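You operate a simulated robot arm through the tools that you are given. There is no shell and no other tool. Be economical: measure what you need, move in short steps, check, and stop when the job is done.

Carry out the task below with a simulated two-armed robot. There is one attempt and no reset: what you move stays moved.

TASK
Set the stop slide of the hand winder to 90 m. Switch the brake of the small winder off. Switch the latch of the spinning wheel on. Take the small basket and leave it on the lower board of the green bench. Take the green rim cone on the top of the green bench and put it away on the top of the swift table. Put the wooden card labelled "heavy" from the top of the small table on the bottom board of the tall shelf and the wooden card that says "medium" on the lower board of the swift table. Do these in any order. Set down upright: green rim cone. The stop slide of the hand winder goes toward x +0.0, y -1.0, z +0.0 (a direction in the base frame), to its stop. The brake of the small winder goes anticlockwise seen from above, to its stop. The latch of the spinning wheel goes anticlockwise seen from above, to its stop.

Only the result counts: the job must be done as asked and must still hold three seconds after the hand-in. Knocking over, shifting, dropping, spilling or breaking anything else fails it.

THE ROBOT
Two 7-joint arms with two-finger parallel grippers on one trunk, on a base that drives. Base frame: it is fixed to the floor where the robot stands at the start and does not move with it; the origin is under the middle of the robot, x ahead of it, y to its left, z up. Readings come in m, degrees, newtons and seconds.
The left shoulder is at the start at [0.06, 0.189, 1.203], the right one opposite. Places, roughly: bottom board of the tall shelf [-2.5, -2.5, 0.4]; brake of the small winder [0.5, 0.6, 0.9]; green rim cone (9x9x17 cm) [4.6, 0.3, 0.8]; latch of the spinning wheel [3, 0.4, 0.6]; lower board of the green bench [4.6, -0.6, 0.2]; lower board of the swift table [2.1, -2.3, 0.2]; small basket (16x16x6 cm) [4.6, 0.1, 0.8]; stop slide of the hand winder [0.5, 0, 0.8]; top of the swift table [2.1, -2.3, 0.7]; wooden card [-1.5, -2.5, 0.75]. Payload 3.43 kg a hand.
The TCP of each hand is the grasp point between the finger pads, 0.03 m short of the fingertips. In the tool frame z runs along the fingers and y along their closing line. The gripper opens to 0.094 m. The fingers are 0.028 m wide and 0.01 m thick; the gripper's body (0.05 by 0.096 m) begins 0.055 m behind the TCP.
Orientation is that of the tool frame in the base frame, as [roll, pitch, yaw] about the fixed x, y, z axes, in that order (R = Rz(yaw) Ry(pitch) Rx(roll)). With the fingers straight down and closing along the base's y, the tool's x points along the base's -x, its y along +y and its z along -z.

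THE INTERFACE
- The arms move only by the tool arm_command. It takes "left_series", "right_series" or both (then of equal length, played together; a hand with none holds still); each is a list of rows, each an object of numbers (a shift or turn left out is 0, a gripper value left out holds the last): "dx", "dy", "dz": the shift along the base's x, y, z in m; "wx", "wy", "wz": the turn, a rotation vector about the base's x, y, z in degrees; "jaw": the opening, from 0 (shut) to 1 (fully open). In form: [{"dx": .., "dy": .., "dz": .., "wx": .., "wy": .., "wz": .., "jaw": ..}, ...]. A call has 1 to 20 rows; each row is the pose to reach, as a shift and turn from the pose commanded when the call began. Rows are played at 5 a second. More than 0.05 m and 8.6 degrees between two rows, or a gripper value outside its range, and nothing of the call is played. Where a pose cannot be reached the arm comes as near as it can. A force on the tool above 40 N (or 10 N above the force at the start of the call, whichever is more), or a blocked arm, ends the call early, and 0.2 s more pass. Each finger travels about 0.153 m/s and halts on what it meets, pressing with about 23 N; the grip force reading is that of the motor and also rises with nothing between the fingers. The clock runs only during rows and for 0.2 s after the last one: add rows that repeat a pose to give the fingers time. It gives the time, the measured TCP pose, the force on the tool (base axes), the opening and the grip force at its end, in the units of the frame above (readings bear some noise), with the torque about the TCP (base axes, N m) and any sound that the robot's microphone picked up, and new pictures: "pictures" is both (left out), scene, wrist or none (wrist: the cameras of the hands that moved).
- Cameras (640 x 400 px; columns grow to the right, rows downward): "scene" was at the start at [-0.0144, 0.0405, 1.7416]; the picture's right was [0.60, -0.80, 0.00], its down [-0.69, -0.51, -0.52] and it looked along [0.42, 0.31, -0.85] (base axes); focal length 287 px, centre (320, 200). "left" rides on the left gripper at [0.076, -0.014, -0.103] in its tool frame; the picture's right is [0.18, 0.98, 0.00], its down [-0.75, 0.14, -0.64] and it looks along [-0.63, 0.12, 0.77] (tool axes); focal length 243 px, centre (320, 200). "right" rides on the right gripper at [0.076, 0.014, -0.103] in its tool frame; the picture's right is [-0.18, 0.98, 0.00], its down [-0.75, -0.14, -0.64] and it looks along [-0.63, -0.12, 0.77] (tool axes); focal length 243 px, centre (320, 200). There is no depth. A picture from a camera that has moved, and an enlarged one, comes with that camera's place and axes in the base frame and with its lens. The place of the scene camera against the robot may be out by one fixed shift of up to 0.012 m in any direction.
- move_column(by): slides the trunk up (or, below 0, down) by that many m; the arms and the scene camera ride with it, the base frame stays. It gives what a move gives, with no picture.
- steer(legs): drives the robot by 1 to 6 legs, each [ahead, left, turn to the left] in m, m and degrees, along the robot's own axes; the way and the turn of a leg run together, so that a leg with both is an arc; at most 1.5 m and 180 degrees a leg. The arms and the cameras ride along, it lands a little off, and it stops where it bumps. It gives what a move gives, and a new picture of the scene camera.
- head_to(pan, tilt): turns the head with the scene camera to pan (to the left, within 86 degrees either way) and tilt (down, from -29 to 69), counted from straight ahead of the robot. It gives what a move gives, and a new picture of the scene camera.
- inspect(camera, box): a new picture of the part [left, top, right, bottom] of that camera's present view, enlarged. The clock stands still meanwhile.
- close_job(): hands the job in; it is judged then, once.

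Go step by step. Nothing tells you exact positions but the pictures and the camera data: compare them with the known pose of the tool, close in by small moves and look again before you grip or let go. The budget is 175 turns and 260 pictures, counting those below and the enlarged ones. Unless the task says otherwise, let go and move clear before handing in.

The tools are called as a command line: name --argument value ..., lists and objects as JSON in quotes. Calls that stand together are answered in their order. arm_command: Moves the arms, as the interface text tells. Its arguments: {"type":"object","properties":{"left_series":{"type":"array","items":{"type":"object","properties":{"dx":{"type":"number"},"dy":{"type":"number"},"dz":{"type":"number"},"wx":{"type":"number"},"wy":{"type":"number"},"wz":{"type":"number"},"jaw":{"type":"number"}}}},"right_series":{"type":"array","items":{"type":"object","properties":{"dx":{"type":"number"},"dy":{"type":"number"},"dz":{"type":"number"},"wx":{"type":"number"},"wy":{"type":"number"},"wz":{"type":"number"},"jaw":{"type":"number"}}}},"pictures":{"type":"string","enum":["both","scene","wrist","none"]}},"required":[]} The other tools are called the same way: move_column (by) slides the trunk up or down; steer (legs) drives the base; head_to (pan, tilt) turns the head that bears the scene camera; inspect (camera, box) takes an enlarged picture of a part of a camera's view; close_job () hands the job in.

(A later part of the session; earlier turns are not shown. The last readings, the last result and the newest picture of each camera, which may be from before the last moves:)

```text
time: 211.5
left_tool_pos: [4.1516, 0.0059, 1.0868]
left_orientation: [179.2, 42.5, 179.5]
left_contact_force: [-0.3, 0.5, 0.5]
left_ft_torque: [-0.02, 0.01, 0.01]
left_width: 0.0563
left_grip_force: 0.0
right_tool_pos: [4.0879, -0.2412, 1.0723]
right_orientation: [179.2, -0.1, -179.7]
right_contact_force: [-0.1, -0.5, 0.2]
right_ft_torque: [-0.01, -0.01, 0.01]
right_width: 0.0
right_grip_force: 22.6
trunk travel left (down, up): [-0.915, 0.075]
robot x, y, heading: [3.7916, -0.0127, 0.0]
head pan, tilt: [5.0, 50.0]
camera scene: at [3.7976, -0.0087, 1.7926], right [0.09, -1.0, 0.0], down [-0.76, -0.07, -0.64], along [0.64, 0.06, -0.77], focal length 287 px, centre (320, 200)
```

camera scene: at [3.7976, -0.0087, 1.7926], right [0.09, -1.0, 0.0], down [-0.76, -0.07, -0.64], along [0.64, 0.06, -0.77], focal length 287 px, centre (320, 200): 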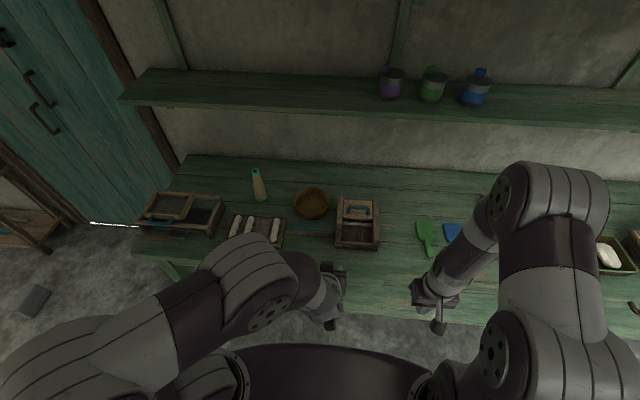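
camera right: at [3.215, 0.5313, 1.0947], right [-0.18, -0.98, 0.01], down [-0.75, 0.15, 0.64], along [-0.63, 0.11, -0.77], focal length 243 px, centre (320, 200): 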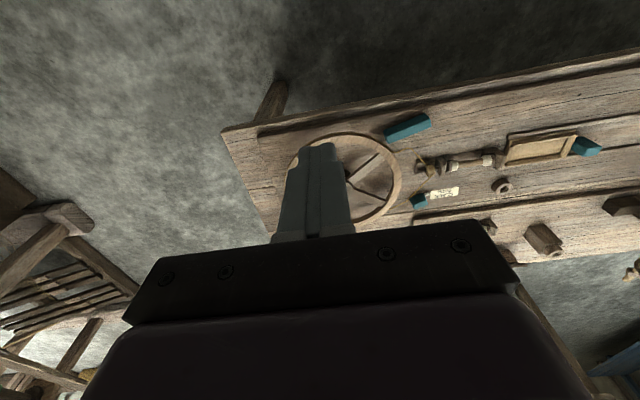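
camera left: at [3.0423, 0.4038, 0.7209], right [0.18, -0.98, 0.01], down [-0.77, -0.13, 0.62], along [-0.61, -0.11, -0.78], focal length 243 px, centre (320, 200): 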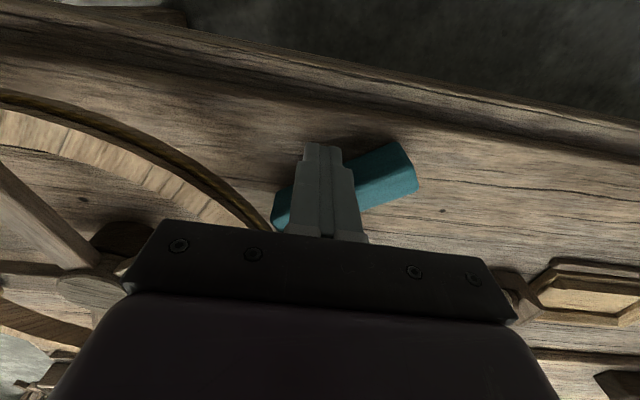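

inspect --camera "scene" --box '[220, 150, 400, 260]'

```text
3.56 times, centred on (310, 205) of scene
camera zoom: at [3.7976, -0.0087, 1.7926], right [0.09, -1.0, 0.0], down [-0.76, -0.07, -0.64], along [0.64, 0.06, -0.77], focal length 1021 px, centre (356, 182)
```

zoom: 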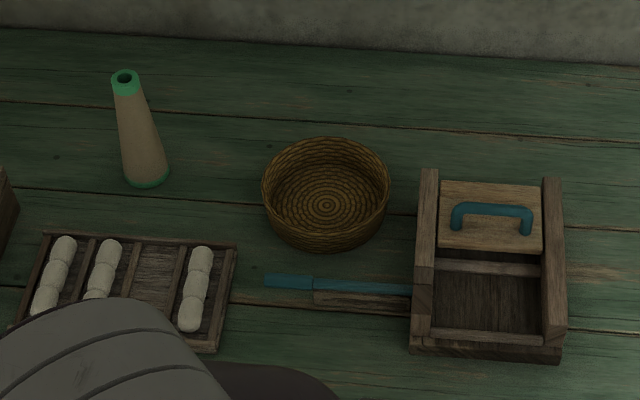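

The basket rim is centred at about [4.605, 0.105] with radius 0.077, and its left side at y ≈ 0.182 is free. I'll creep forward, lower the trunk slightly and bring the left hand over that side.

steer --legs '[[0.11, 0, 0]]'

move_column --by -0.15

arm_command --left_series '[{"dx": 0.04, "dy": 0.025}, {"dx": 0.08, "dy": 0.05}, {"dx": 0.12, "dy": 0.075, "dz": -0.005}, {"dx": 0.16, "dy": 0.1, "dz": -0.01}, {"dx": 0.2, "dy": 0.125, "dz": -0.015}, {"dx": 0.24, "dy": 0.145, "dz": -0.02}, {"dx": 0.28, "dy": 0.165, "dz": -0.025}, {"dx": 0.31, "dy": 0.176, "dz": -0.03}, {"dx": 0.31, "dy": 0.176, "dz": -0.03}]' --pictures "both"

```text
time: 212.7
left_tool_pos: [4.2577, 0.0064, 1.0872]
left_orientation: [179.1, 42.5, 179.4]
left_contact_force: [0.1, -0.3, -0.4]
left_ft_torque: [-0.02, 0.01, 0.0]
left_width: 0.0562
left_grip_force: 0.0
right_tool_pos: [4.1945, -0.2418, 1.0734]
right_orientation: [179.1, 0.1, -179.9]
right_contact_force: [0.1, 0.0, 0.0]
right_ft_torque: [-0.02, 0.02, 0.0]
right_width: 0.0001
right_grip_force: 23.3
trunk travel left (down, up): [-0.915, 0.075]
robot x, y, heading: [3.8975, -0.0114, 0.3]
head pan, tilt: [5.0, 50.0]
camera scene: at [3.904, -0.0076, 1.7926], right [0.09, -1.0, 0.0], down [-0.76, -0.07, -0.64], along [0.64, 0.06, -0.77], focal length 287 px, centre (320, 200)
```

scene: 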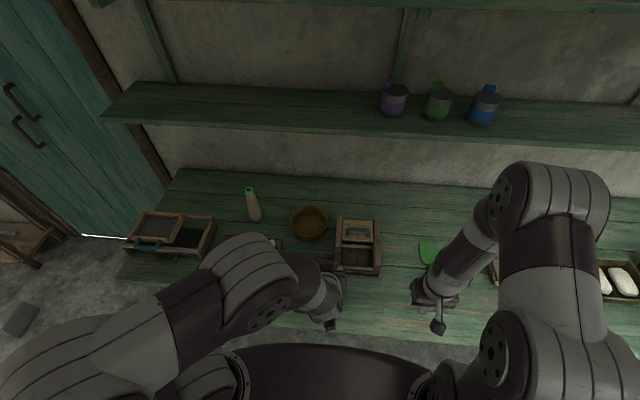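

```text
time: 214.4
left_tool_pos: [4.2591, 0.0045, 0.9358]
left_orientation: [179.2, 42.4, 179.7]
left_contact_force: [-1.1, 0.1, 0.2]
left_ft_torque: [0.02, 0.0, -0.03]
left_width: 0.0564
left_grip_force: 0.1
right_tool_pos: [4.1968, -0.2413, 0.9229]
right_orientation: [179.2, 0.2, -179.9]
right_contact_force: [-0.1, -0.8, -0.6]
right_ft_torque: [0.02, 0.02, 0.0]
right_width: 0.0
right_grip_force: 23.0
trunk travel left (down, up): [-0.765, 0.225]
robot x, y, heading: [3.9008, -0.0153, 0.5]
head pan, tilt: [5.0, 50.0]
```

```text
time: 216.4
left_tool_pos: [4.5676, 0.1811, 0.9069]
left_orientation: [179.1, 42.5, 179.6]
left_contact_force: [0.3, -0.7, -0.7]
left_ft_torque: [-0.01, 0.02, 0.0]
left_width: 0.0565
left_grip_force: 0.0
right_tool_pos: [4.1954, -0.2414, 0.9234]
right_orientation: [179.1, 0.1, -180.0]
right_contact_force: [0.1, -0.8, -1.1]
right_ft_torque: [0.01, 0.01, 0.01]
right_width: 0.0002
right_grip_force: 22.8
trunk travel left (down, up): [-0.765, 0.225]
robot x, y, heading: [3.8985, -0.0155, 0.1]
head pan, tilt: [5.0, 50.0]
camera scene: at [3.9048, -0.0078, 1.6425], right [0.09, -1.0, 0.0], down [-0.76, -0.07, -0.64], along [0.64, 0.06, -0.77], focal length 287 px, centre (320, 200)
camera left: at [4.442, 0.168, 0.9301], right [-0.14, 0.98, -0.11], down [0.12, 0.13, 0.98], along [0.98, 0.12, -0.14], focal length 243 px, centre (320, 200)
```

scene: 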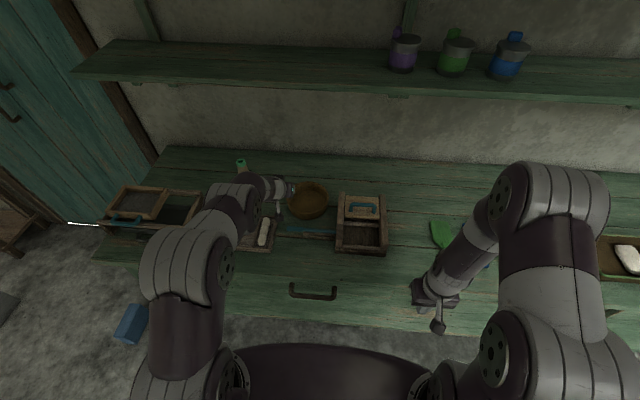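
left: 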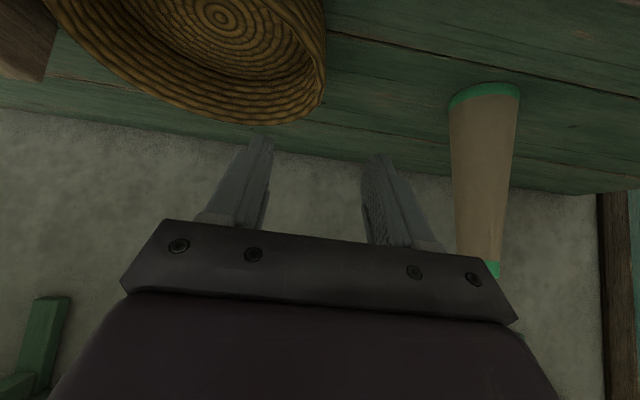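

The left rim point is at about [4.60, 0.18, 0.81]. I'll lower the fingers to either side of the wall there.

arm_command --left_series '[{"dx": 0.01, "dy": -0.002, "dz": -0.03}, {"dx": 0.02, "dy": -0.004, "dz": -0.06}, {"dx": 0.022, "dy": -0.004, "dz": -0.08}, {"dx": 0.022, "dy": -0.004, "dz": -0.092}, {"dx": 0.022, "dy": -0.004, "dz": -0.092}]' --pictures "both"

inspect --camera "scene" --box '[220, 140, 380, 250]'

```text
time: 217.6
left_tool_pos: [4.5915, 0.179, 0.8175]
left_orientation: [179.4, 42.9, 179.6]
left_contact_force: [4.6, 1.8, 17.7]
left_ft_torque: [-0.48, -0.35, 0.18]
left_width: 0.0559
left_grip_force: 0.0
right_tool_pos: [4.1955, -0.2411, 0.9229]
right_orientation: [179.3, 0.2, -179.9]
right_contact_force: [-0.7, 0.5, -0.2]
right_ft_torque: [0.02, -0.03, -0.01]
right_width: 0.0
right_grip_force: 23.1
trunk travel left (down, up): [-0.765, 0.225]
robot x, y, heading: [3.898, -0.0153, 0.5]
head pan, tilt: [5.0, 50.0]
camera scene: at [3.9035, -0.0081, 1.6428], right [0.09, -1.0, 0.0], down [-0.76, -0.07, -0.64], along [0.64, 0.06, -0.77], focal length 287 px, centre (320, 200)
camera left: at [4.466, 0.1643, 0.841], right [-0.14, 0.98, -0.12], down [0.11, 0.13, 0.98], along [0.98, 0.12, -0.13], focal length 243 px, centre (320, 200)
```

scene: 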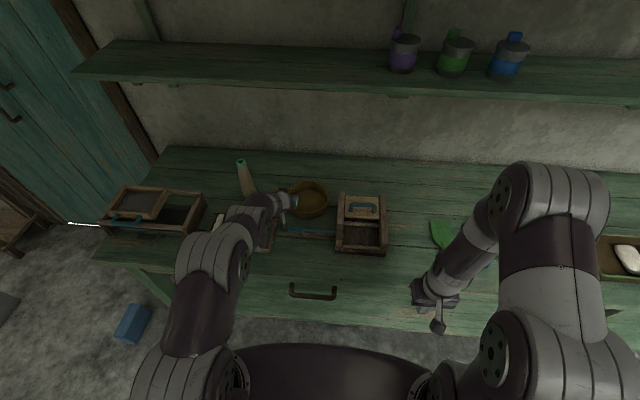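
left: 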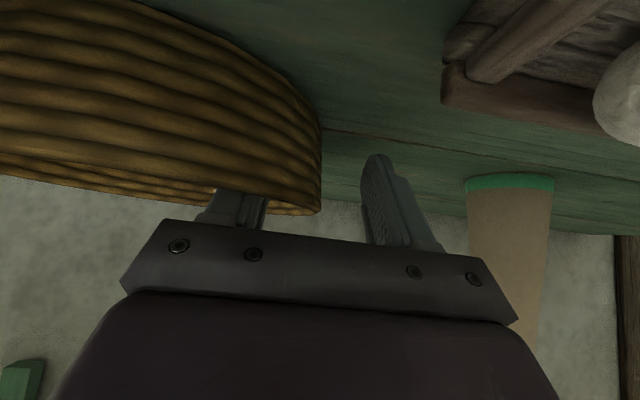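

```text
3.64 times, centred on (300, 195) of scene
camera zoom: at [3.9035, -0.0081, 1.6428], right [0.09, -1.0, 0.0], down [-0.76, -0.07, -0.64], along [0.64, 0.06, -0.77], focal length 1044 px, centre (393, 218)
```

zoom: 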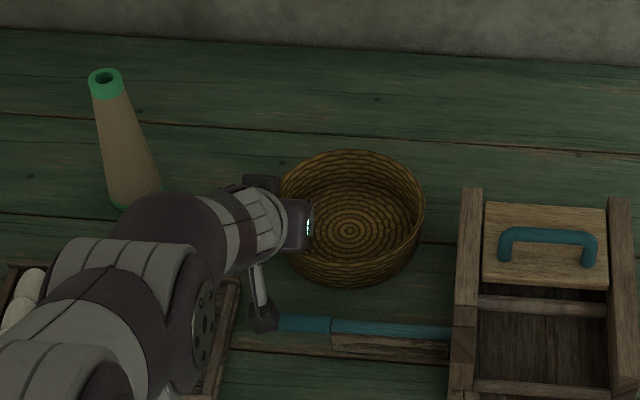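

The inner finger is inside the basket (it touched the floor) and the outer one is outside. I'll lift 5 mm and close on the wall.

arm_command --left_series '[{"dz": 0.006}, {"dz": 0.006, "jaw": 0.0}, {"dz": 0.006, "jaw": 0.0}, {"dz": 0.006, "jaw": 0.0}, {"dz": 0.006}]' --pictures "wrist"

```text
time: 218.8
left_tool_pos: [4.5904, 0.1792, 0.8196]
left_orientation: [179.2, 42.5, 179.7]
left_contact_force: [-0.2, -1.0, 1.9]
left_ft_torque: [-0.2, 0.14, -0.09]
left_width: 0.02
left_grip_force: 23.3
right_tool_pos: [4.1962, -0.2411, 0.9231]
right_orientation: [179.2, 0.0, -179.8]
right_contact_force: [-0.4, -0.2, -0.3]
right_ft_torque: [-0.03, -0.01, 0.03]
right_width: 0.0
right_grip_force: 22.9
trunk travel left (down, up): [-0.765, 0.225]
robot x, y, heading: [3.8985, -0.0141, 0.1]
head pan, tilt: [5.0, 50.0]
camera left: at [4.4639, 0.1648, 0.8428], right [-0.14, 0.98, -0.11], down [0.12, 0.13, 0.98], along [0.98, 0.12, -0.14], focal length 243 px, centre (320, 200)
```

left: 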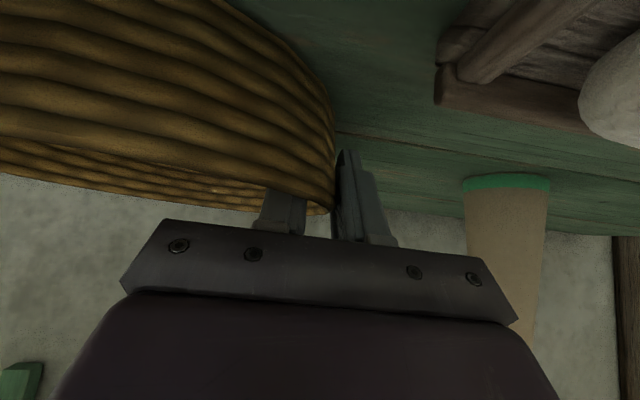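

The wall is gripped. I'll lift slowly and check that the basket stays level.

arm_command --left_series '[{"dz": 0.01}, {"dz": 0.025}, {"dz": 0.045}, {"dz": 0.07}, {"dz": 0.1}]' --pictures "both"

```text
time: 220.0
left_tool_pos: [4.59, 0.1795, 0.9202]
left_orientation: [179.2, 42.5, 179.5]
left_contact_force: [0.2, -0.3, -0.4]
left_ft_torque: [0.05, 0.02, 0.0]
left_width: 0.0167
left_grip_force: 23.2
right_tool_pos: [4.1954, -0.2405, 0.9229]
right_orientation: [179.2, 0.0, -179.9]
right_contact_force: [-0.7, 0.9, -1.1]
right_ft_torque: [0.02, -0.01, 0.0]
right_width: 0.0
right_grip_force: 23.1
trunk travel left (down, up): [-0.765, 0.225]
robot x, y, heading: [3.8995, -0.0149, 0.7]
head pan, tilt: [5.0, 50.0]
camera scene: at [3.9053, -0.0078, 1.6425], right [0.09, -1.0, 0.0], down [-0.76, -0.07, -0.64], along [0.64, 0.06, -0.77], focal length 287 px, centre (320, 200)
camera left: at [4.4645, 0.1655, 0.9437], right [-0.14, 0.98, -0.11], down [0.12, 0.13, 0.98], along [0.98, 0.12, -0.14], focal length 243 px, centre (320, 200)
```

scene: 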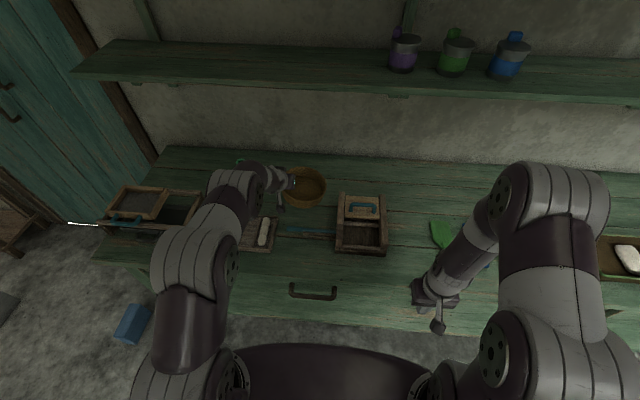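
left: 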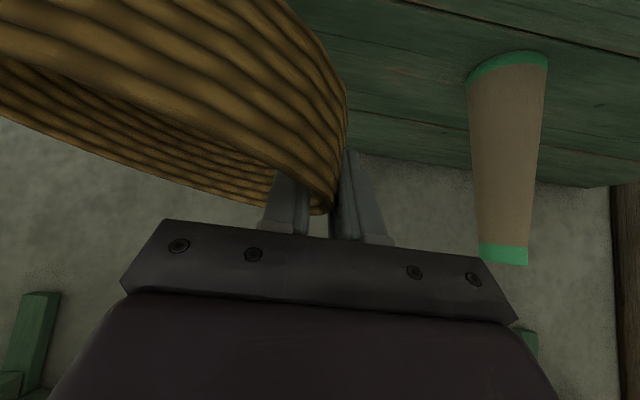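

The basket is held, slightly tilted. I'll draw it back and drive back from the bench to see the lower board.

arm_command --left_series '[{"dx": -0.04, "dz": 0.02}, {"dx": -0.085, "dz": 0.03}, {"dx": -0.13, "dz": 0.04}, {"dx": -0.175, "dz": 0.04}, {"dx": -0.22, "dz": 0.04}, {"dx": -0.25, "dz": 0.04}]' --pictures "none"

steer --legs '[[-0.36, -0.3, 0]]'

move_column --by -0.35

head_to --pan 0 --tilt 35

```text
time: 221.4
left_tool_pos: [4.3387, 0.1767, 0.9606]
left_orientation: [179.1, 42.4, 179.6]
left_contact_force: [-0.7, -0.3, -0.7]
left_ft_torque: [0.07, 0.01, -0.02]
left_width: 0.0168
left_grip_force: 23.5
left hand out of reach, approached as far as the arm can: row 3
right_tool_pos: [4.1962, -0.2415, 0.9228]
right_orientation: [179.2, 0.1, -179.8]
right_contact_force: [-0.2, 0.1, -0.4]
right_ft_torque: [-0.01, 0.01, -0.02]
right_width: 0.0001
right_grip_force: 22.8
trunk travel left (down, up): [-0.765, 0.225]
robot x, y, heading: [3.9009, -0.0137, 0.2]
head pan, tilt: [5.0, 50.0]
```

```text
time: 224.2
left_tool_pos: [3.9826, -0.1231, 0.9604]
left_orientation: [179.2, 42.5, 179.7]
left_contact_force: [-0.5, 0.8, -1.3]
left_ft_torque: [0.08, -0.02, 0.01]
left_width: 0.0162
left_grip_force: 23.6
right_tool_pos: [3.8383, -0.5407, 0.9222]
right_orientation: [179.2, 0.0, -179.8]
right_contact_force: [-0.3, 0.1, -0.7]
right_ft_torque: [0.02, 0.02, 0.02]
right_width: 0.0001
right_grip_force: 22.9
trunk travel left (down, up): [-0.765, 0.225]
robot x, y, heading: [3.5427, -0.3163, 0.0]
head pan, tilt: [5.0, 50.0]
camera scene: at [3.5482, -0.3083, 1.6425], right [0.09, -1.0, 0.0], down [-0.76, -0.07, -0.64], along [0.64, 0.06, -0.77], focal length 287 px, centre (320, 200)
```

scene: 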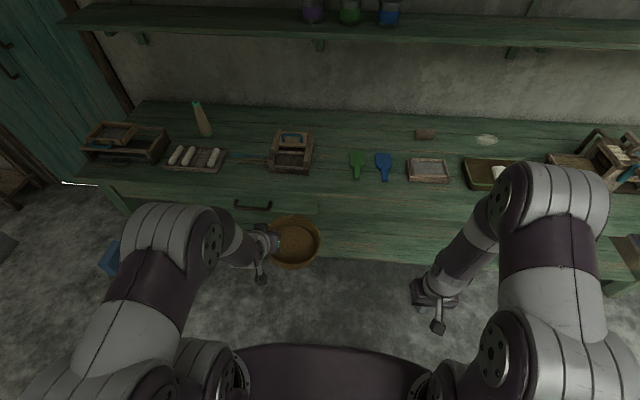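

```text
time: 227.6
left_tool_pos: [3.982, -0.1228, 0.6105]
left_orientation: [179.2, 42.5, 179.6]
left_contact_force: [0.3, -0.2, -1.1]
left_ft_torque: [0.07, 0.03, -0.06]
left_width: 0.0164
left_grip_force: 23.4
right_tool_pos: [3.8386, -0.5416, 0.5725]
right_orientation: [179.2, 0.2, -179.8]
right_contact_force: [0.1, -0.3, 0.6]
right_ft_torque: [-0.03, 0.0, 0.03]
right_width: 0.0001
right_grip_force: 22.6
trunk travel left (down, up): [-0.415, 0.575]
robot x, y, heading: [3.5418, -0.3153, 0.2]
head pan, tilt: [5.0, 50.0]
```

```text
time: 228.4
left_tool_pos: [3.9841, -0.1231, 0.61]
left_orientation: [179.2, 42.4, 179.6]
left_contact_force: [-0.1, -0.6, -0.2]
left_ft_torque: [0.05, -0.02, 0.0]
left_width: 0.0164
left_grip_force: 23.1
right_tool_pos: [3.8381, -0.5417, 0.572]
right_orientation: [179.2, 0.0, -179.7]
right_contact_force: [0.6, -1.2, -0.1]
right_ft_torque: [-0.01, 0.03, 0.0]
right_width: 0.0
right_grip_force: 23.4
trunk travel left (down, up): [-0.415, 0.575]
robot x, y, heading: [3.5397, -0.3164, -0.1]
head pan, tilt: [0.0, 35.0]
camera scene: at [3.5595, -0.315, 1.3142], right [0.0, -1.0, 0.0], down [-0.57, 0.0, -0.82], along [0.82, 0.0, -0.57], focal length 287 px, centre (320, 200)
```

scene: 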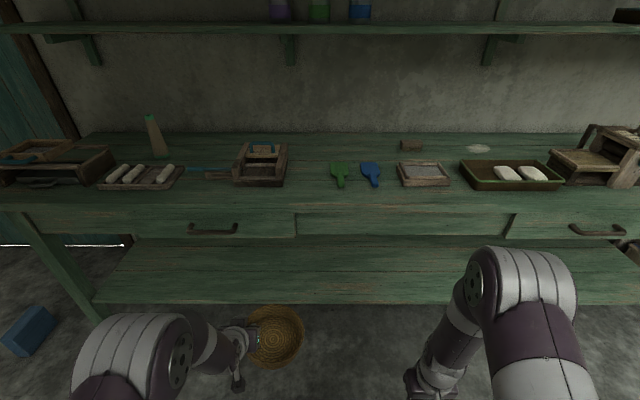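

The lower board is empty: front edge at x ≈ 4.37, z ≈ 0.22, with the drawers' underside at 0.6. I'll lower further, drive in a little, then extend the left arm under the drawers.

move_column --by -0.2

steer --legs '[[0.2, 0, 0]]'

arm_command --left_series '[{"dx": 0.03, "dz": -0.015}, {"dx": 0.07, "dz": -0.025}, {"dx": 0.11, "dz": -0.03}, {"dx": 0.15, "dz": -0.03}, {"dx": 0.19, "dz": -0.03}, {"dx": 0.23, "dz": -0.03}, {"dx": 0.265, "dz": -0.03}, {"dx": 0.28, "dz": -0.03}, {"dx": 0.28, "dz": -0.03}]' --pictures "both"

```text
time: 230.6
left_tool_pos: [3.9826, -0.1228, 0.4088]
left_orientation: [179.2, 42.5, 179.7]
left_contact_force: [-0.3, -0.8, -0.2]
left_ft_torque: [0.02, 0.02, 0.02]
left_width: 0.0164
left_grip_force: 23.1
right_tool_pos: [3.8386, -0.5411, 0.3738]
right_orientation: [179.2, 0.1, -179.8]
right_contact_force: [0.1, -0.1, 0.5]
right_ft_torque: [0.02, 0.01, -0.01]
right_width: 0.0
right_grip_force: 22.7
trunk travel left (down, up): [-0.215, 0.775]
robot x, y, heading: [3.5427, -0.313, 0.3]
head pan, tilt: [0.0, 35.0]
```

```text
time: 232.2
left_tool_pos: [4.1838, -0.1224, 0.4094]
left_orientation: [179.2, 42.5, 179.6]
left_contact_force: [-0.2, -0.4, -1.0]
left_ft_torque: [0.09, 0.0, -0.02]
left_width: 0.0162
left_grip_force: 23.2
right_tool_pos: [4.0397, -0.5398, 0.3737]
right_orientation: [179.2, -0.2, -179.8]
right_contact_force: [0.2, -0.8, -0.3]
right_ft_torque: [0.01, 0.04, 0.04]
right_width: 0.0002
right_grip_force: 22.8
trunk travel left (down, up): [-0.215, 0.775]
robot x, y, heading: [3.7408, -0.3175, 0.2]
head pan, tilt: [0.0, 35.0]
camera scene: at [3.7602, -0.3143, 1.1142], right [0.0, -1.0, 0.0], down [-0.57, 0.0, -0.82], along [0.82, 0.0, -0.57], focal length 287 px, centre (320, 200)
```

scene: 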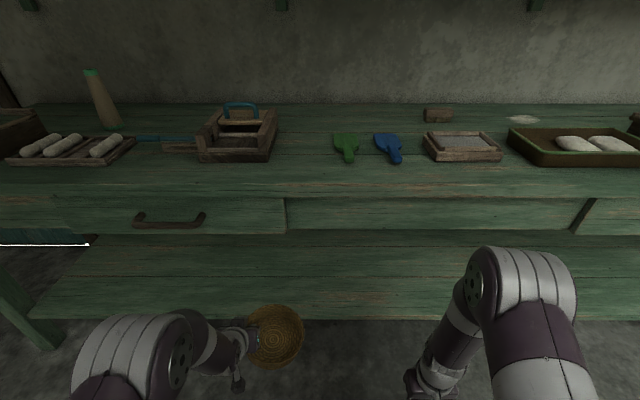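

```text
time: 234.2
left_tool_pos: [4.4593, -0.1217, 0.3782]
left_orientation: [179.1, 42.4, 179.6]
left_contact_force: [0.3, 0.3, -1.6]
left_ft_torque: [0.04, 0.0, 0.03]
left_width: 0.016
left_grip_force: 23.1
left hand out of reach, approached as far as the arm can: row 8, 9
right_tool_pos: [4.0397, -0.5404, 0.3733]
right_orientation: [179.2, 0.0, -179.8]
right_contact_force: [-0.8, -0.7, -0.4]
right_ft_torque: [-0.03, -0.03, 0.02]
right_width: 0.0
right_grip_force: 23.0
trunk travel left (down, up): [-0.215, 0.775]
robot x, y, heading: [3.7429, -0.3085, 0.3]
head pan, tilt: [0.0, 35.0]
camera scene: at [3.7604, -0.3143, 1.1143], right [0.0, -1.0, 0.0], down [-0.57, 0.0, -0.82], along [0.82, 0.0, -0.57], focal length 287 px, centre (320, 200)
camera left: at [4.3335, -0.1363, 0.4029], right [-0.14, 0.98, -0.11], down [0.12, 0.13, 0.98], along [0.98, 0.12, -0.14], focal length 243 px, centre (320, 200)
```

scene: 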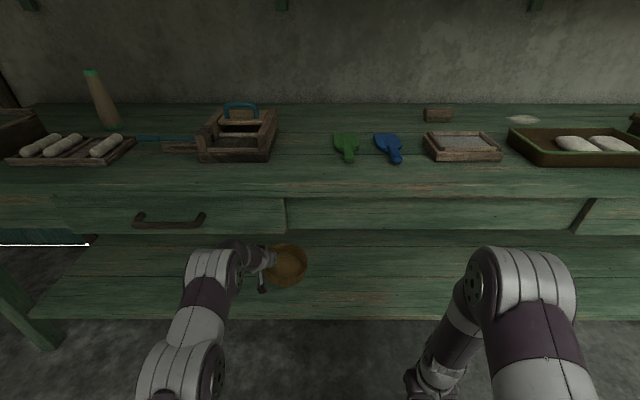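
left: 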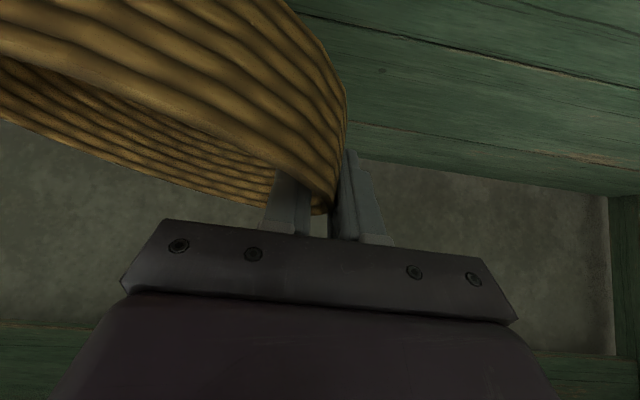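

The basket hovers over the lower board. I'll lower it with the trunk, then the last bit with the arm until contact.

steer --legs '[[0.04, 0, 0]]'

move_column --by -0.07

arm_command --left_series '[{"dz": -0.008}, {"dz": -0.016}, {"dz": -0.024}, {"dz": -0.032}, {"dz": -0.04}, {"dz": -0.048}, {"dz": -0.056}, {"dz": -0.064}]' --pictures "both"

```text
time: 235.2
left_tool_pos: [4.4936, -0.12, 0.3734]
left_orientation: [179.0, 41.6, 179.6]
left_contact_force: [-1.0, 0.0, -2.1]
left_ft_torque: [0.06, 0.02, -0.03]
left_width: 0.0159
left_grip_force: 23.4
right_tool_pos: [4.0795, -0.5405, 0.372]
right_orientation: [179.2, 0.0, -179.9]
right_contact_force: [-0.7, -0.1, 0.1]
right_ft_torque: [0.0, 0.01, 0.0]
right_width: 0.0001
right_grip_force: 23.5
trunk travel left (down, up): [-0.215, 0.775]
robot x, y, heading: [3.7834, -0.3132, 0.4]
head pan, tilt: [0.0, 35.0]
stopped in leg 1: the robot was blocked; the commanded pose is now the measured one
camera scene: at [3.7996, -0.3142, 1.1143], right [0.0, -1.0, 0.0], down [-0.57, 0.0, -0.82], along [0.82, 0.0, -0.57], focal length 287 px, centre (320, 200)
```

scene: 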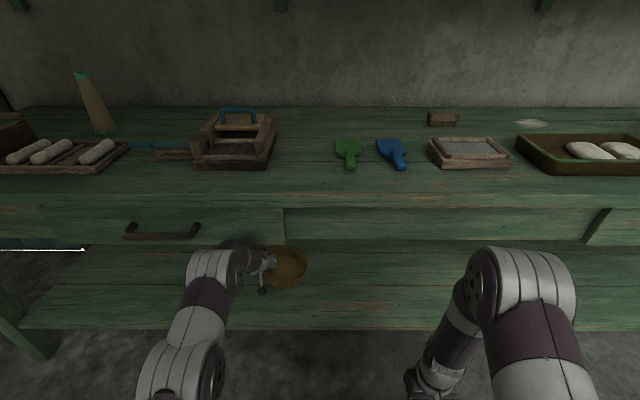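

```text
time: 236.3
left_tool_pos: [4.4952, -0.1219, 0.304]
left_orientation: [179.0, 41.7, 179.5]
left_contact_force: [0.5, 0.3, -0.5]
left_ft_torque: [0.04, -0.03, -0.02]
left_width: 0.0165
left_grip_force: 23.1
right_tool_pos: [4.0787, -0.5396, 0.303]
right_orientation: [179.2, 0.1, -179.8]
right_contact_force: [-0.7, 0.9, 0.5]
right_ft_torque: [0.01, -0.05, 0.01]
right_width: 0.0
right_grip_force: 22.7
trunk travel left (down, up): [-0.145, 0.845]
robot x, y, heading: [3.7812, -0.3131, 0.4]
head pan, tilt: [0.0, 35.0]
```

```text
time: 237.9
left_tool_pos: [4.5015, -0.1222, 0.2576]
left_orientation: [178.9, 43.0, 179.7]
left_contact_force: [2.7, -0.4, 13.6]
left_ft_torque: [-0.52, 0.36, -0.03]
left_width: 0.0169
left_grip_force: 23.4
right_tool_pos: [4.0787, -0.5403, 0.3039]
right_orientation: [179.1, 0.0, -179.8]
right_contact_force: [0.2, -0.1, 0.2]
right_ft_torque: [-0.01, -0.01, 0.04]
right_width: 0.0
right_grip_force: 23.3
trunk travel left (down, up): [-0.145, 0.845]
robot x, y, heading: [3.7777, -0.3135, 0.2]
head pan, tilt: [0.0, 35.0]
stopped in row 8 (left hand): the force on the tool passed its limit (the readings are from after the stop); the commanded pose is now the measured one
camera scene: at [3.7978, -0.3146, 1.0442], right [0.0, -1.0, 0.0], down [-0.57, 0.0, -0.82], along [0.82, 0.0, -0.57], focal length 287 px, centre (320, 200)
camera left: at [4.3749, -0.136, 0.2808], right [-0.14, 0.98, -0.11], down [0.11, 0.13, 0.99], along [0.98, 0.12, -0.13], focal length 243 px, centre (320, 200)
```

scene: 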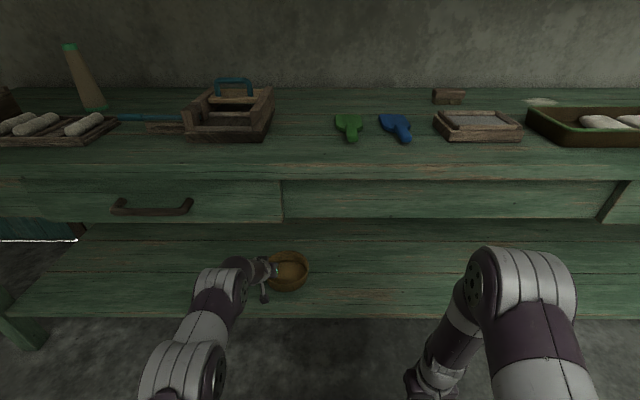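
left: 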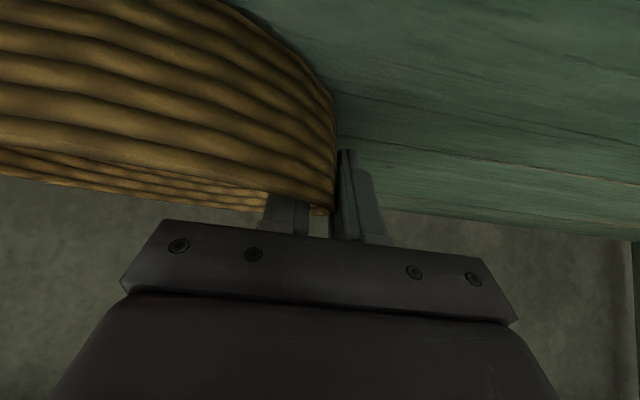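

The basket is resting on the lower board. I'll open, lift the inner finger clear of the rim, and back out.

arm_command --left_series '[{"jaw": 0.3}, {"jaw": 0.5}, {"jaw": 0.5}, {"dz": 0.02}, {"dz": 0.045}, {"dz": 0.07}, {"dz": 0.08}]' --pictures "both"

```text
time: 239.5
left_tool_pos: [4.4987, -0.1203, 0.3243]
left_orientation: [178.8, 42.5, 179.5]
left_contact_force: [-0.2, 0.1, 0.5]
left_ft_torque: [-0.01, 0.02, -0.02]
left_width: 0.0468
left_grip_force: 0.1
left hand out of reach, approached as far as the arm can: row 6, 7
right_tool_pos: [4.0776, -0.5404, 0.3029]
right_orientation: [179.1, 0.1, -179.7]
right_contact_force: [0.1, -0.1, -0.3]
right_ft_torque: [0.01, 0.0, -0.01]
right_width: 0.0
right_grip_force: 23.0
trunk travel left (down, up): [-0.145, 0.845]
robot x, y, heading: [3.7831, -0.3151, 0.3]
head pan, tilt: [0.0, 35.0]
camera scene: at [3.7993, -0.3142, 1.0442], right [0.0, -1.0, 0.0], down [-0.57, 0.0, -0.82], along [0.82, 0.0, -0.57], focal length 287 px, centre (320, 200)
camera left: at [4.3723, -0.1351, 0.3469], right [-0.14, 0.98, -0.11], down [0.12, 0.13, 0.98], along [0.98, 0.13, -0.14], focal length 243 px, centre (320, 200)
```

scene: 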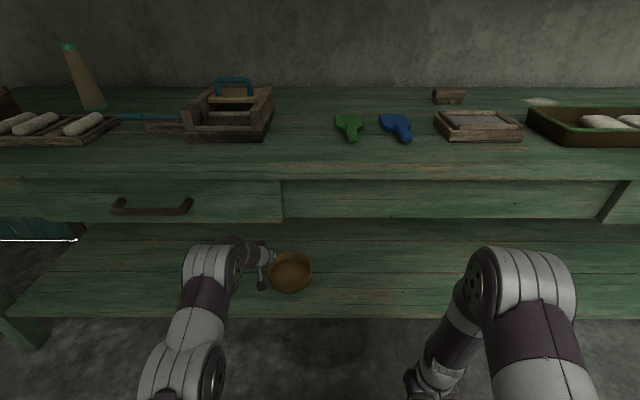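
left: 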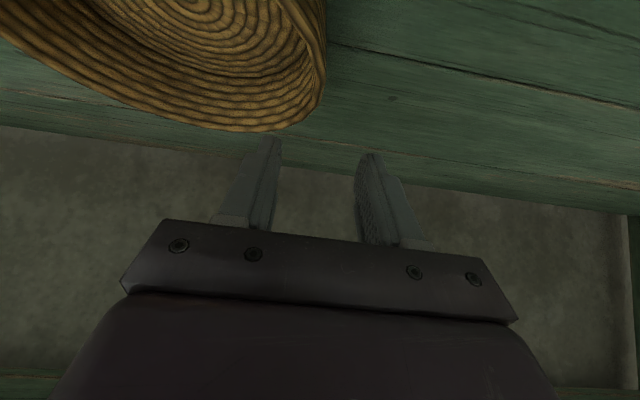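

The basket sits flat on the lower board. I'll retract the left hand and back off.

arm_command --left_series '[{"dx": -0.03, "dz": 0.01}, {"dx": -0.07, "dz": 0.015}, {"dx": -0.11, "dz": 0.015}, {"dx": -0.15, "dz": 0.015}, {"dx": -0.19, "dz": 0.015}, {"dx": -0.23, "dz": 0.015}, {"dx": -0.27, "dz": 0.015}, {"dx": -0.3, "dz": 0.03}]' --pictures "scene"

steer --legs '[[-0.25, 0, 0]]'

move_column --by 0.4

move_column --by 0.3

```text
time: 241.3
left_tool_pos: [4.1987, -0.1222, 0.354]
left_orientation: [179.0, 42.5, 179.7]
left_contact_force: [0.2, 0.0, 1.3]
left_ft_torque: [0.04, -0.02, 0.02]
left_width: 0.0469
left_grip_force: 0.0
right_tool_pos: [4.0781, -0.5397, 0.3034]
right_orientation: [179.3, 0.0, -179.8]
right_contact_force: [-0.3, -0.6, 0.2]
right_ft_torque: [0.01, -0.01, -0.01]
right_width: 0.0
right_grip_force: 22.8
trunk travel left (down, up): [-0.145, 0.845]
robot x, y, heading: [3.7785, -0.3145, 0.4]
head pan, tilt: [0.0, 35.0]
camera scene: at [3.7993, -0.3142, 1.0442], right [0.0, -1.0, 0.0], down [-0.57, 0.0, -0.82], along [0.82, 0.0, -0.57], focal length 287 px, centre (320, 200)
```

scene: 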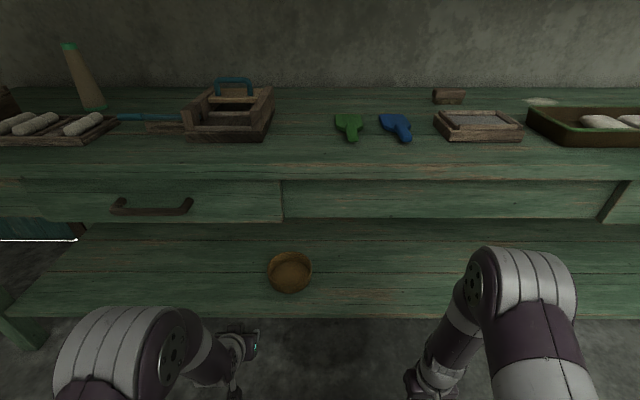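

```text
time: 243.1
left_tool_pos: [3.9512, -0.1239, 0.354]
left_orientation: [179.1, 42.4, 179.5]
left_contact_force: [0.1, 0.0, -0.2]
left_ft_torque: [0.01, 0.02, 0.02]
left_width: 0.047
left_grip_force: 0.1
right_tool_pos: [3.8304, -0.5418, 0.3031]
right_orientation: [179.2, 0.1, -179.9]
right_contact_force: [0.6, -1.6, 0.3]
right_ft_torque: [0.0, -0.02, 0.03]
right_width: 0.0001
right_grip_force: 23.7
trunk travel left (down, up): [-0.145, 0.845]
robot x, y, heading: [3.5355, -0.3159, 0.3]
head pan, tilt: [0.0, 35.0]
camera scene: at [3.552, -0.3152, 1.0443], right [0.0, -1.0, 0.0], down [-0.57, 0.0, -0.82], along [0.82, 0.0, -0.57], focal length 287 px, centre (320, 200)
```

scene: 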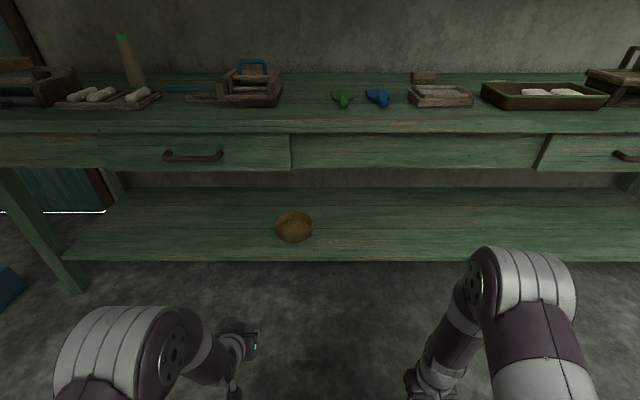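

```text
time: 247.0
left_tool_pos: [3.9521, -0.1224, 0.7536]
left_orientation: [179.0, 42.5, 179.5]
left_contact_force: [0.0, 0.0, -0.4]
left_ft_torque: [0.03, -0.03, 0.01]
left_width: 0.0468
left_grip_force: 0.2
right_tool_pos: [3.8309, -0.5422, 0.7027]
right_orientation: [179.3, 0.2, -179.9]
right_contact_force: [0.0, -0.1, -0.5]
right_ft_torque: [0.01, -0.05, -0.02]
right_width: 0.0
right_grip_force: 23.3
trunk travel left (down, up): [-0.545, 0.445]
robot x, y, heading: [3.533, -0.317, 0.1]
head pan, tilt: [0.0, 35.0]
```

```text
time: 250.0
left_tool_pos: [3.9514, -0.1232, 1.0523]
left_orientation: [179.0, 42.4, 179.4]
left_contact_force: [-0.3, -0.7, 0.6]
left_ft_torque: [-0.01, -0.01, 0.0]
left_width: 0.0468
left_grip_force: 0.0
right_tool_pos: [3.8314, -0.5417, 1.0028]
right_orientation: [179.2, 0.1, -179.8]
right_contact_force: [0.5, -0.9, -0.5]
right_ft_torque: [0.01, 0.01, -0.01]
right_width: 0.0003
right_grip_force: 23.0
trunk travel left (down, up): [-0.845, 0.145]
robot x, y, heading: [3.5368, -0.3118, 0.1]
head pan, tilt: [0.0, 35.0]
```

Next is the cone. I'll line the left shoulder up with it and drive closer.

steer --legs '[[0.0, 0.465, 0], [0.36, 0, 0]]'

head_to --pan 15 --tilt 50

inspect --camera "scene" --box '[220, 120, 400, 240]'

```text
time: 254.6
left_tool_pos: [4.3078, 0.3372, 1.0534]
left_orientation: [178.9, 42.6, 179.2]
left_contact_force: [-0.2, -0.2, 0.1]
left_ft_torque: [0.0, 0.0, 0.0]
left_width: 0.0474
left_grip_force: 0.1
right_tool_pos: [4.1853, -0.0802, 1.0031]
right_orientation: [179.1, 0.0, 179.9]
right_contact_force: [-0.3, -0.3, 1.0]
right_ft_torque: [-0.03, -0.03, 0.03]
right_width: 0.0
right_grip_force: 22.8
trunk travel left (down, up): [-0.845, 0.145]
robot x, y, heading: [3.8883, 0.1433, -0.0]
head pan, tilt: [0.0, 35.0]
camera scene: at [3.9066, 0.1467, 1.7443], right [0.0, -1.0, 0.0], down [-0.57, 0.0, -0.82], along [0.82, 0.0, -0.57], focal length 287 px, centre (320, 200)
```

scene: 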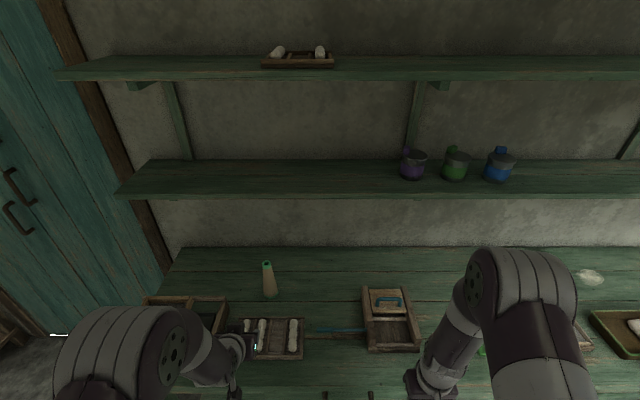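

```text
time: 255.4
left_tool_pos: [4.3084, 0.3371, 1.0541]
left_orientation: [179.0, 42.4, 179.2]
left_contact_force: [0.0, 0.6, 0.6]
left_ft_torque: [0.01, 0.02, 0.01]
left_width: 0.0469
left_grip_force: 0.0
right_tool_pos: [4.1859, -0.0823, 1.0029]
right_orientation: [179.3, 0.0, 179.9]
right_contact_force: [-1.1, 0.3, -0.4]
right_ft_torque: [-0.03, 0.03, -0.01]
right_width: 0.0003
right_grip_force: 23.5
trunk travel left (down, up): [-0.845, 0.145]
robot x, y, heading: [3.889, 0.1453, -0.2]
head pan, tilt: [15.0, 50.0]
camera scene: at [3.8945, 0.1665, 1.7226], right [0.26, -0.97, 0.0], down [-0.74, -0.2, -0.64], along [0.62, 0.16, -0.77], focal length 287 px, centre (320, 200)
```

scene: 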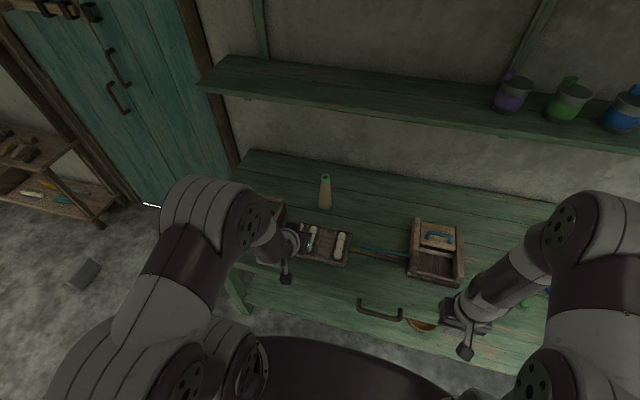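

```text
3.33 times, centred on (310, 180) of scene
camera zoom: at [3.8945, 0.1665, 1.7226], right [0.26, -0.97, 0.0], down [-0.74, -0.2, -0.64], along [0.62, 0.16, -0.77], focal length 958 px, centre (353, 267)
```

zoom: 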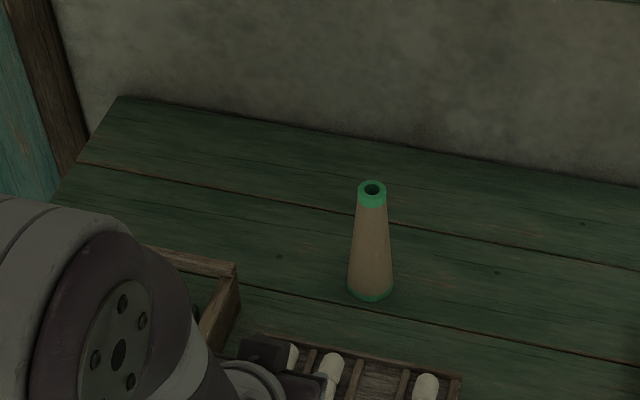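

The cone's axis is at about [4.643, 0.338] and its top at about z = 0.935. I'll reach in over the tray with open fingers.

move_column --by -0.05

arm_command --left_series '[{"dx": 0.04, "dz": -0.01, "jaw": 0.9}, {"dx": 0.08, "dz": -0.02}, {"dx": 0.12, "dz": -0.03}, {"dx": 0.16, "dz": -0.035}, {"dx": 0.2, "dz": -0.04}, {"dx": 0.225, "dz": -0.045}, {"dx": 0.225, "dz": -0.045}]' --pictures "wrist"

```text
time: 256.3
left_tool_pos: [4.308, 0.3378, 1.0036]
left_orientation: [179.0, 42.5, 179.1]
left_contact_force: [0.2, 0.7, 0.2]
left_ft_torque: [0.01, 0.02, 0.01]
left_width: 0.047
left_grip_force: 0.1
right_tool_pos: [4.1852, -0.0809, 0.9524]
right_orientation: [179.2, 0.1, 179.9]
right_contact_force: [0.4, 0.9, -0.8]
right_ft_torque: [0.02, 0.02, 0.01]
right_width: 0.0
right_grip_force: 23.2
trunk travel left (down, up): [-0.795, 0.195]
robot x, y, heading: [3.8854, 0.1468, -0.0]
head pan, tilt: [15.0, 50.0]
```

```text
time: 257.9
left_tool_pos: [4.5329, 0.3373, 0.9594]
left_orientation: [179.0, 42.5, 179.2]
left_contact_force: [-0.3, -0.4, 0.5]
left_ft_torque: [0.0, -0.02, 0.0]
left_width: 0.0848
left_grip_force: 0.1
right_tool_pos: [4.1853, -0.082, 0.9527]
right_orientation: [179.2, 0.0, 179.9]
right_contact_force: [-0.4, -0.2, 0.5]
right_ft_torque: [-0.03, -0.02, -0.01]
right_width: 0.0
right_grip_force: 23.2
trunk travel left (down, up): [-0.795, 0.195]
robot x, y, heading: [3.891, 0.1451, -0.4]
head pan, tilt: [15.0, 50.0]
camera left: at [4.4067, 0.3233, 0.9839], right [-0.13, 0.98, -0.11], down [0.12, 0.13, 0.98], along [0.98, 0.12, -0.14], focal length 243 px, centre (320, 200)
```

left: 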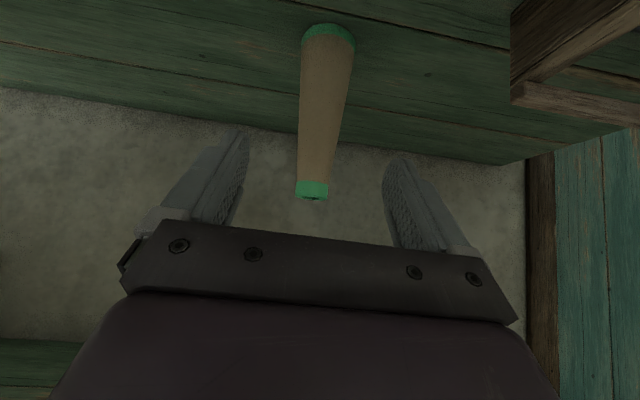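

The cone is centred between the fingers. I'll advance along the fingers' direction to its middle.

arm_command --left_series '[{"dx": 0.03, "dy": 0.001, "dz": -0.03}, {"dx": 0.06, "dy": 0.002, "dz": -0.06}, {"dx": 0.085, "dy": 0.002, "dz": -0.085}, {"dx": 0.105, "dy": 0.002, "dz": -0.1}, {"dx": 0.105, "dy": 0.002, "dz": -0.1}]' --pictures "wrist"

```text
time: 259.1
left_tool_pos: [4.6339, 0.3303, 0.8613]
left_orientation: [-179.1, 42.6, 179.0]
left_contact_force: [0.3, 0.5, -0.3]
left_ft_torque: [0.0, -0.02, 0.0]
left_width: 0.0846
left_grip_force: 0.0
left hand out of reach, approached as far as the arm can: row 3, 4
right_tool_pos: [4.1837, -0.0813, 0.9534]
right_orientation: [179.1, 0.1, 179.9]
right_contact_force: [0.2, -0.7, 0.2]
right_ft_torque: [0.02, -0.02, -0.01]
right_width: 0.0005
right_grip_force: 23.2
trunk travel left (down, up): [-0.795, 0.195]
robot x, y, heading: [3.8853, 0.1476, -0.5]
head pan, tilt: [15.0, 50.0]
camera left: at [4.5081, 0.3211, 0.8854], right [-0.11, 0.98, -0.14], down [0.12, 0.15, 0.98], along [0.99, 0.09, -0.14], focal length 243 px, centre (320, 200)
```

left: 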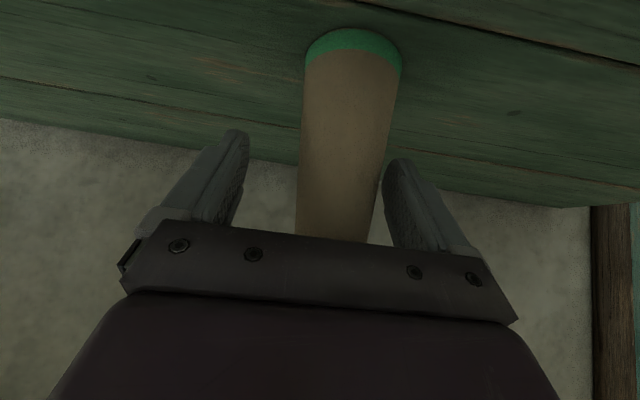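

The cone is slightly to the right of centre, so I'll shift 1 cm and close gently.

arm_command --left_series '[{"dy": 0.006}, {"dy": 0.011}, {"dy": 0.011}, {"dy": 0.011, "jaw": 0.6}, {"dy": 0.011, "jaw": 0.3}, {"dy": 0.011, "jaw": 0.15}, {"dy": 0.011, "jaw": 0.15}]' --pictures "wrist"

```text
time: 260.7
left_tool_pos: [4.6383, 0.3491, 0.8589]
left_orientation: [179.0, 42.3, 179.1]
left_contact_force: [0.8, -0.8, 0.0]
left_ft_torque: [0.0, -0.01, 0.01]
left_width: 0.0514
left_grip_force: 23.1
right_tool_pos: [4.185, -0.081, 0.9531]
right_orientation: [179.3, 0.0, 179.8]
right_contact_force: [0.7, 1.1, 1.2]
right_ft_torque: [-0.03, -0.02, 0.01]
right_width: 0.0
right_grip_force: 23.0
trunk travel left (down, up): [-0.795, 0.195]
robot x, y, heading: [3.8891, 0.1462, -0.0]
head pan, tilt: [15.0, 50.0]
camera left: at [4.512, 0.3359, 0.8822], right [-0.13, 0.98, -0.11], down [0.12, 0.13, 0.98], along [0.98, 0.12, -0.14], focal length 243 px, centre (320, 200)
```

left: 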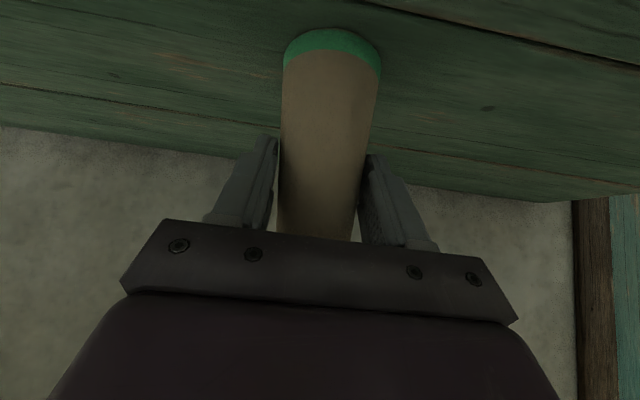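

The cone is gripped at a width of 0.051. I'll lift it straight up and draw it back.

arm_command --left_series '[{"dz": 0.01}, {"dz": 0.03}, {"dz": 0.06}, {"dz": 0.1}, {"dx": -0.03, "dz": 0.12}, {"dx": -0.07, "dz": 0.135}, {"dx": -0.11, "dz": 0.15}, {"dx": -0.15, "dz": 0.16}, {"dx": -0.19, "dz": 0.17}, {"dx": -0.23, "dz": 0.17}, {"dx": -0.27, "dz": 0.17}, {"dx": -0.3, "dz": 0.17}]' --pictures "both"

```text
time: 263.3
left_tool_pos: [4.3507, 0.3699, 1.0254]
left_orientation: [179.0, 42.5, 178.9]
left_contact_force: [0.2, -0.3, -0.6]
left_ft_torque: [0.0, 0.04, -0.01]
left_width: 0.0512
left_grip_force: 22.7
left hand out of reach, approached as far as the arm can: row 10, 11, 12
right_tool_pos: [4.1837, -0.0806, 0.9531]
right_orientation: [179.2, 0.1, 179.8]
right_contact_force: [-0.5, 0.4, -0.2]
right_ft_torque: [0.03, -0.03, 0.0]
right_width: 0.0
right_grip_force: 22.6
trunk travel left (down, up): [-0.795, 0.195]
robot x, y, heading: [3.8911, 0.1501, -0.1]
head pan, tilt: [15.0, 50.0]
camera scene: at [3.8917, 0.1674, 1.6725], right [0.26, -0.97, 0.0], down [-0.74, -0.2, -0.64], along [0.62, 0.16, -0.77], focal length 287 px, centre (320, 200)
camera left: at [4.2242, 0.3561, 1.0482], right [-0.13, 0.99, -0.11], down [0.12, 0.13, 0.98], along [0.98, 0.11, -0.14], focal length 243 px, centre (320, 200)
```

scene: 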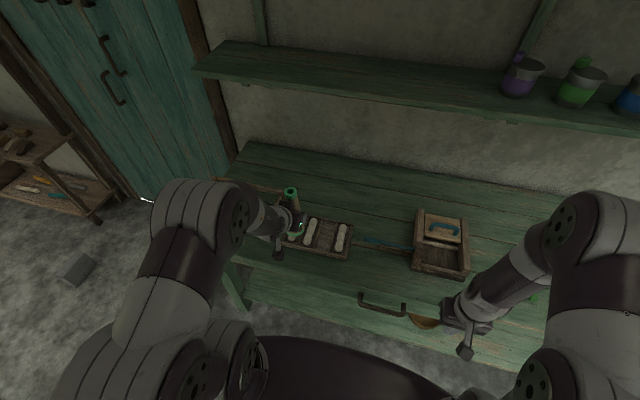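
left: 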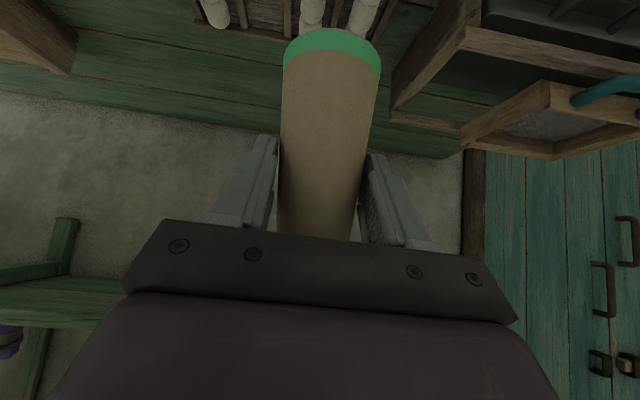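

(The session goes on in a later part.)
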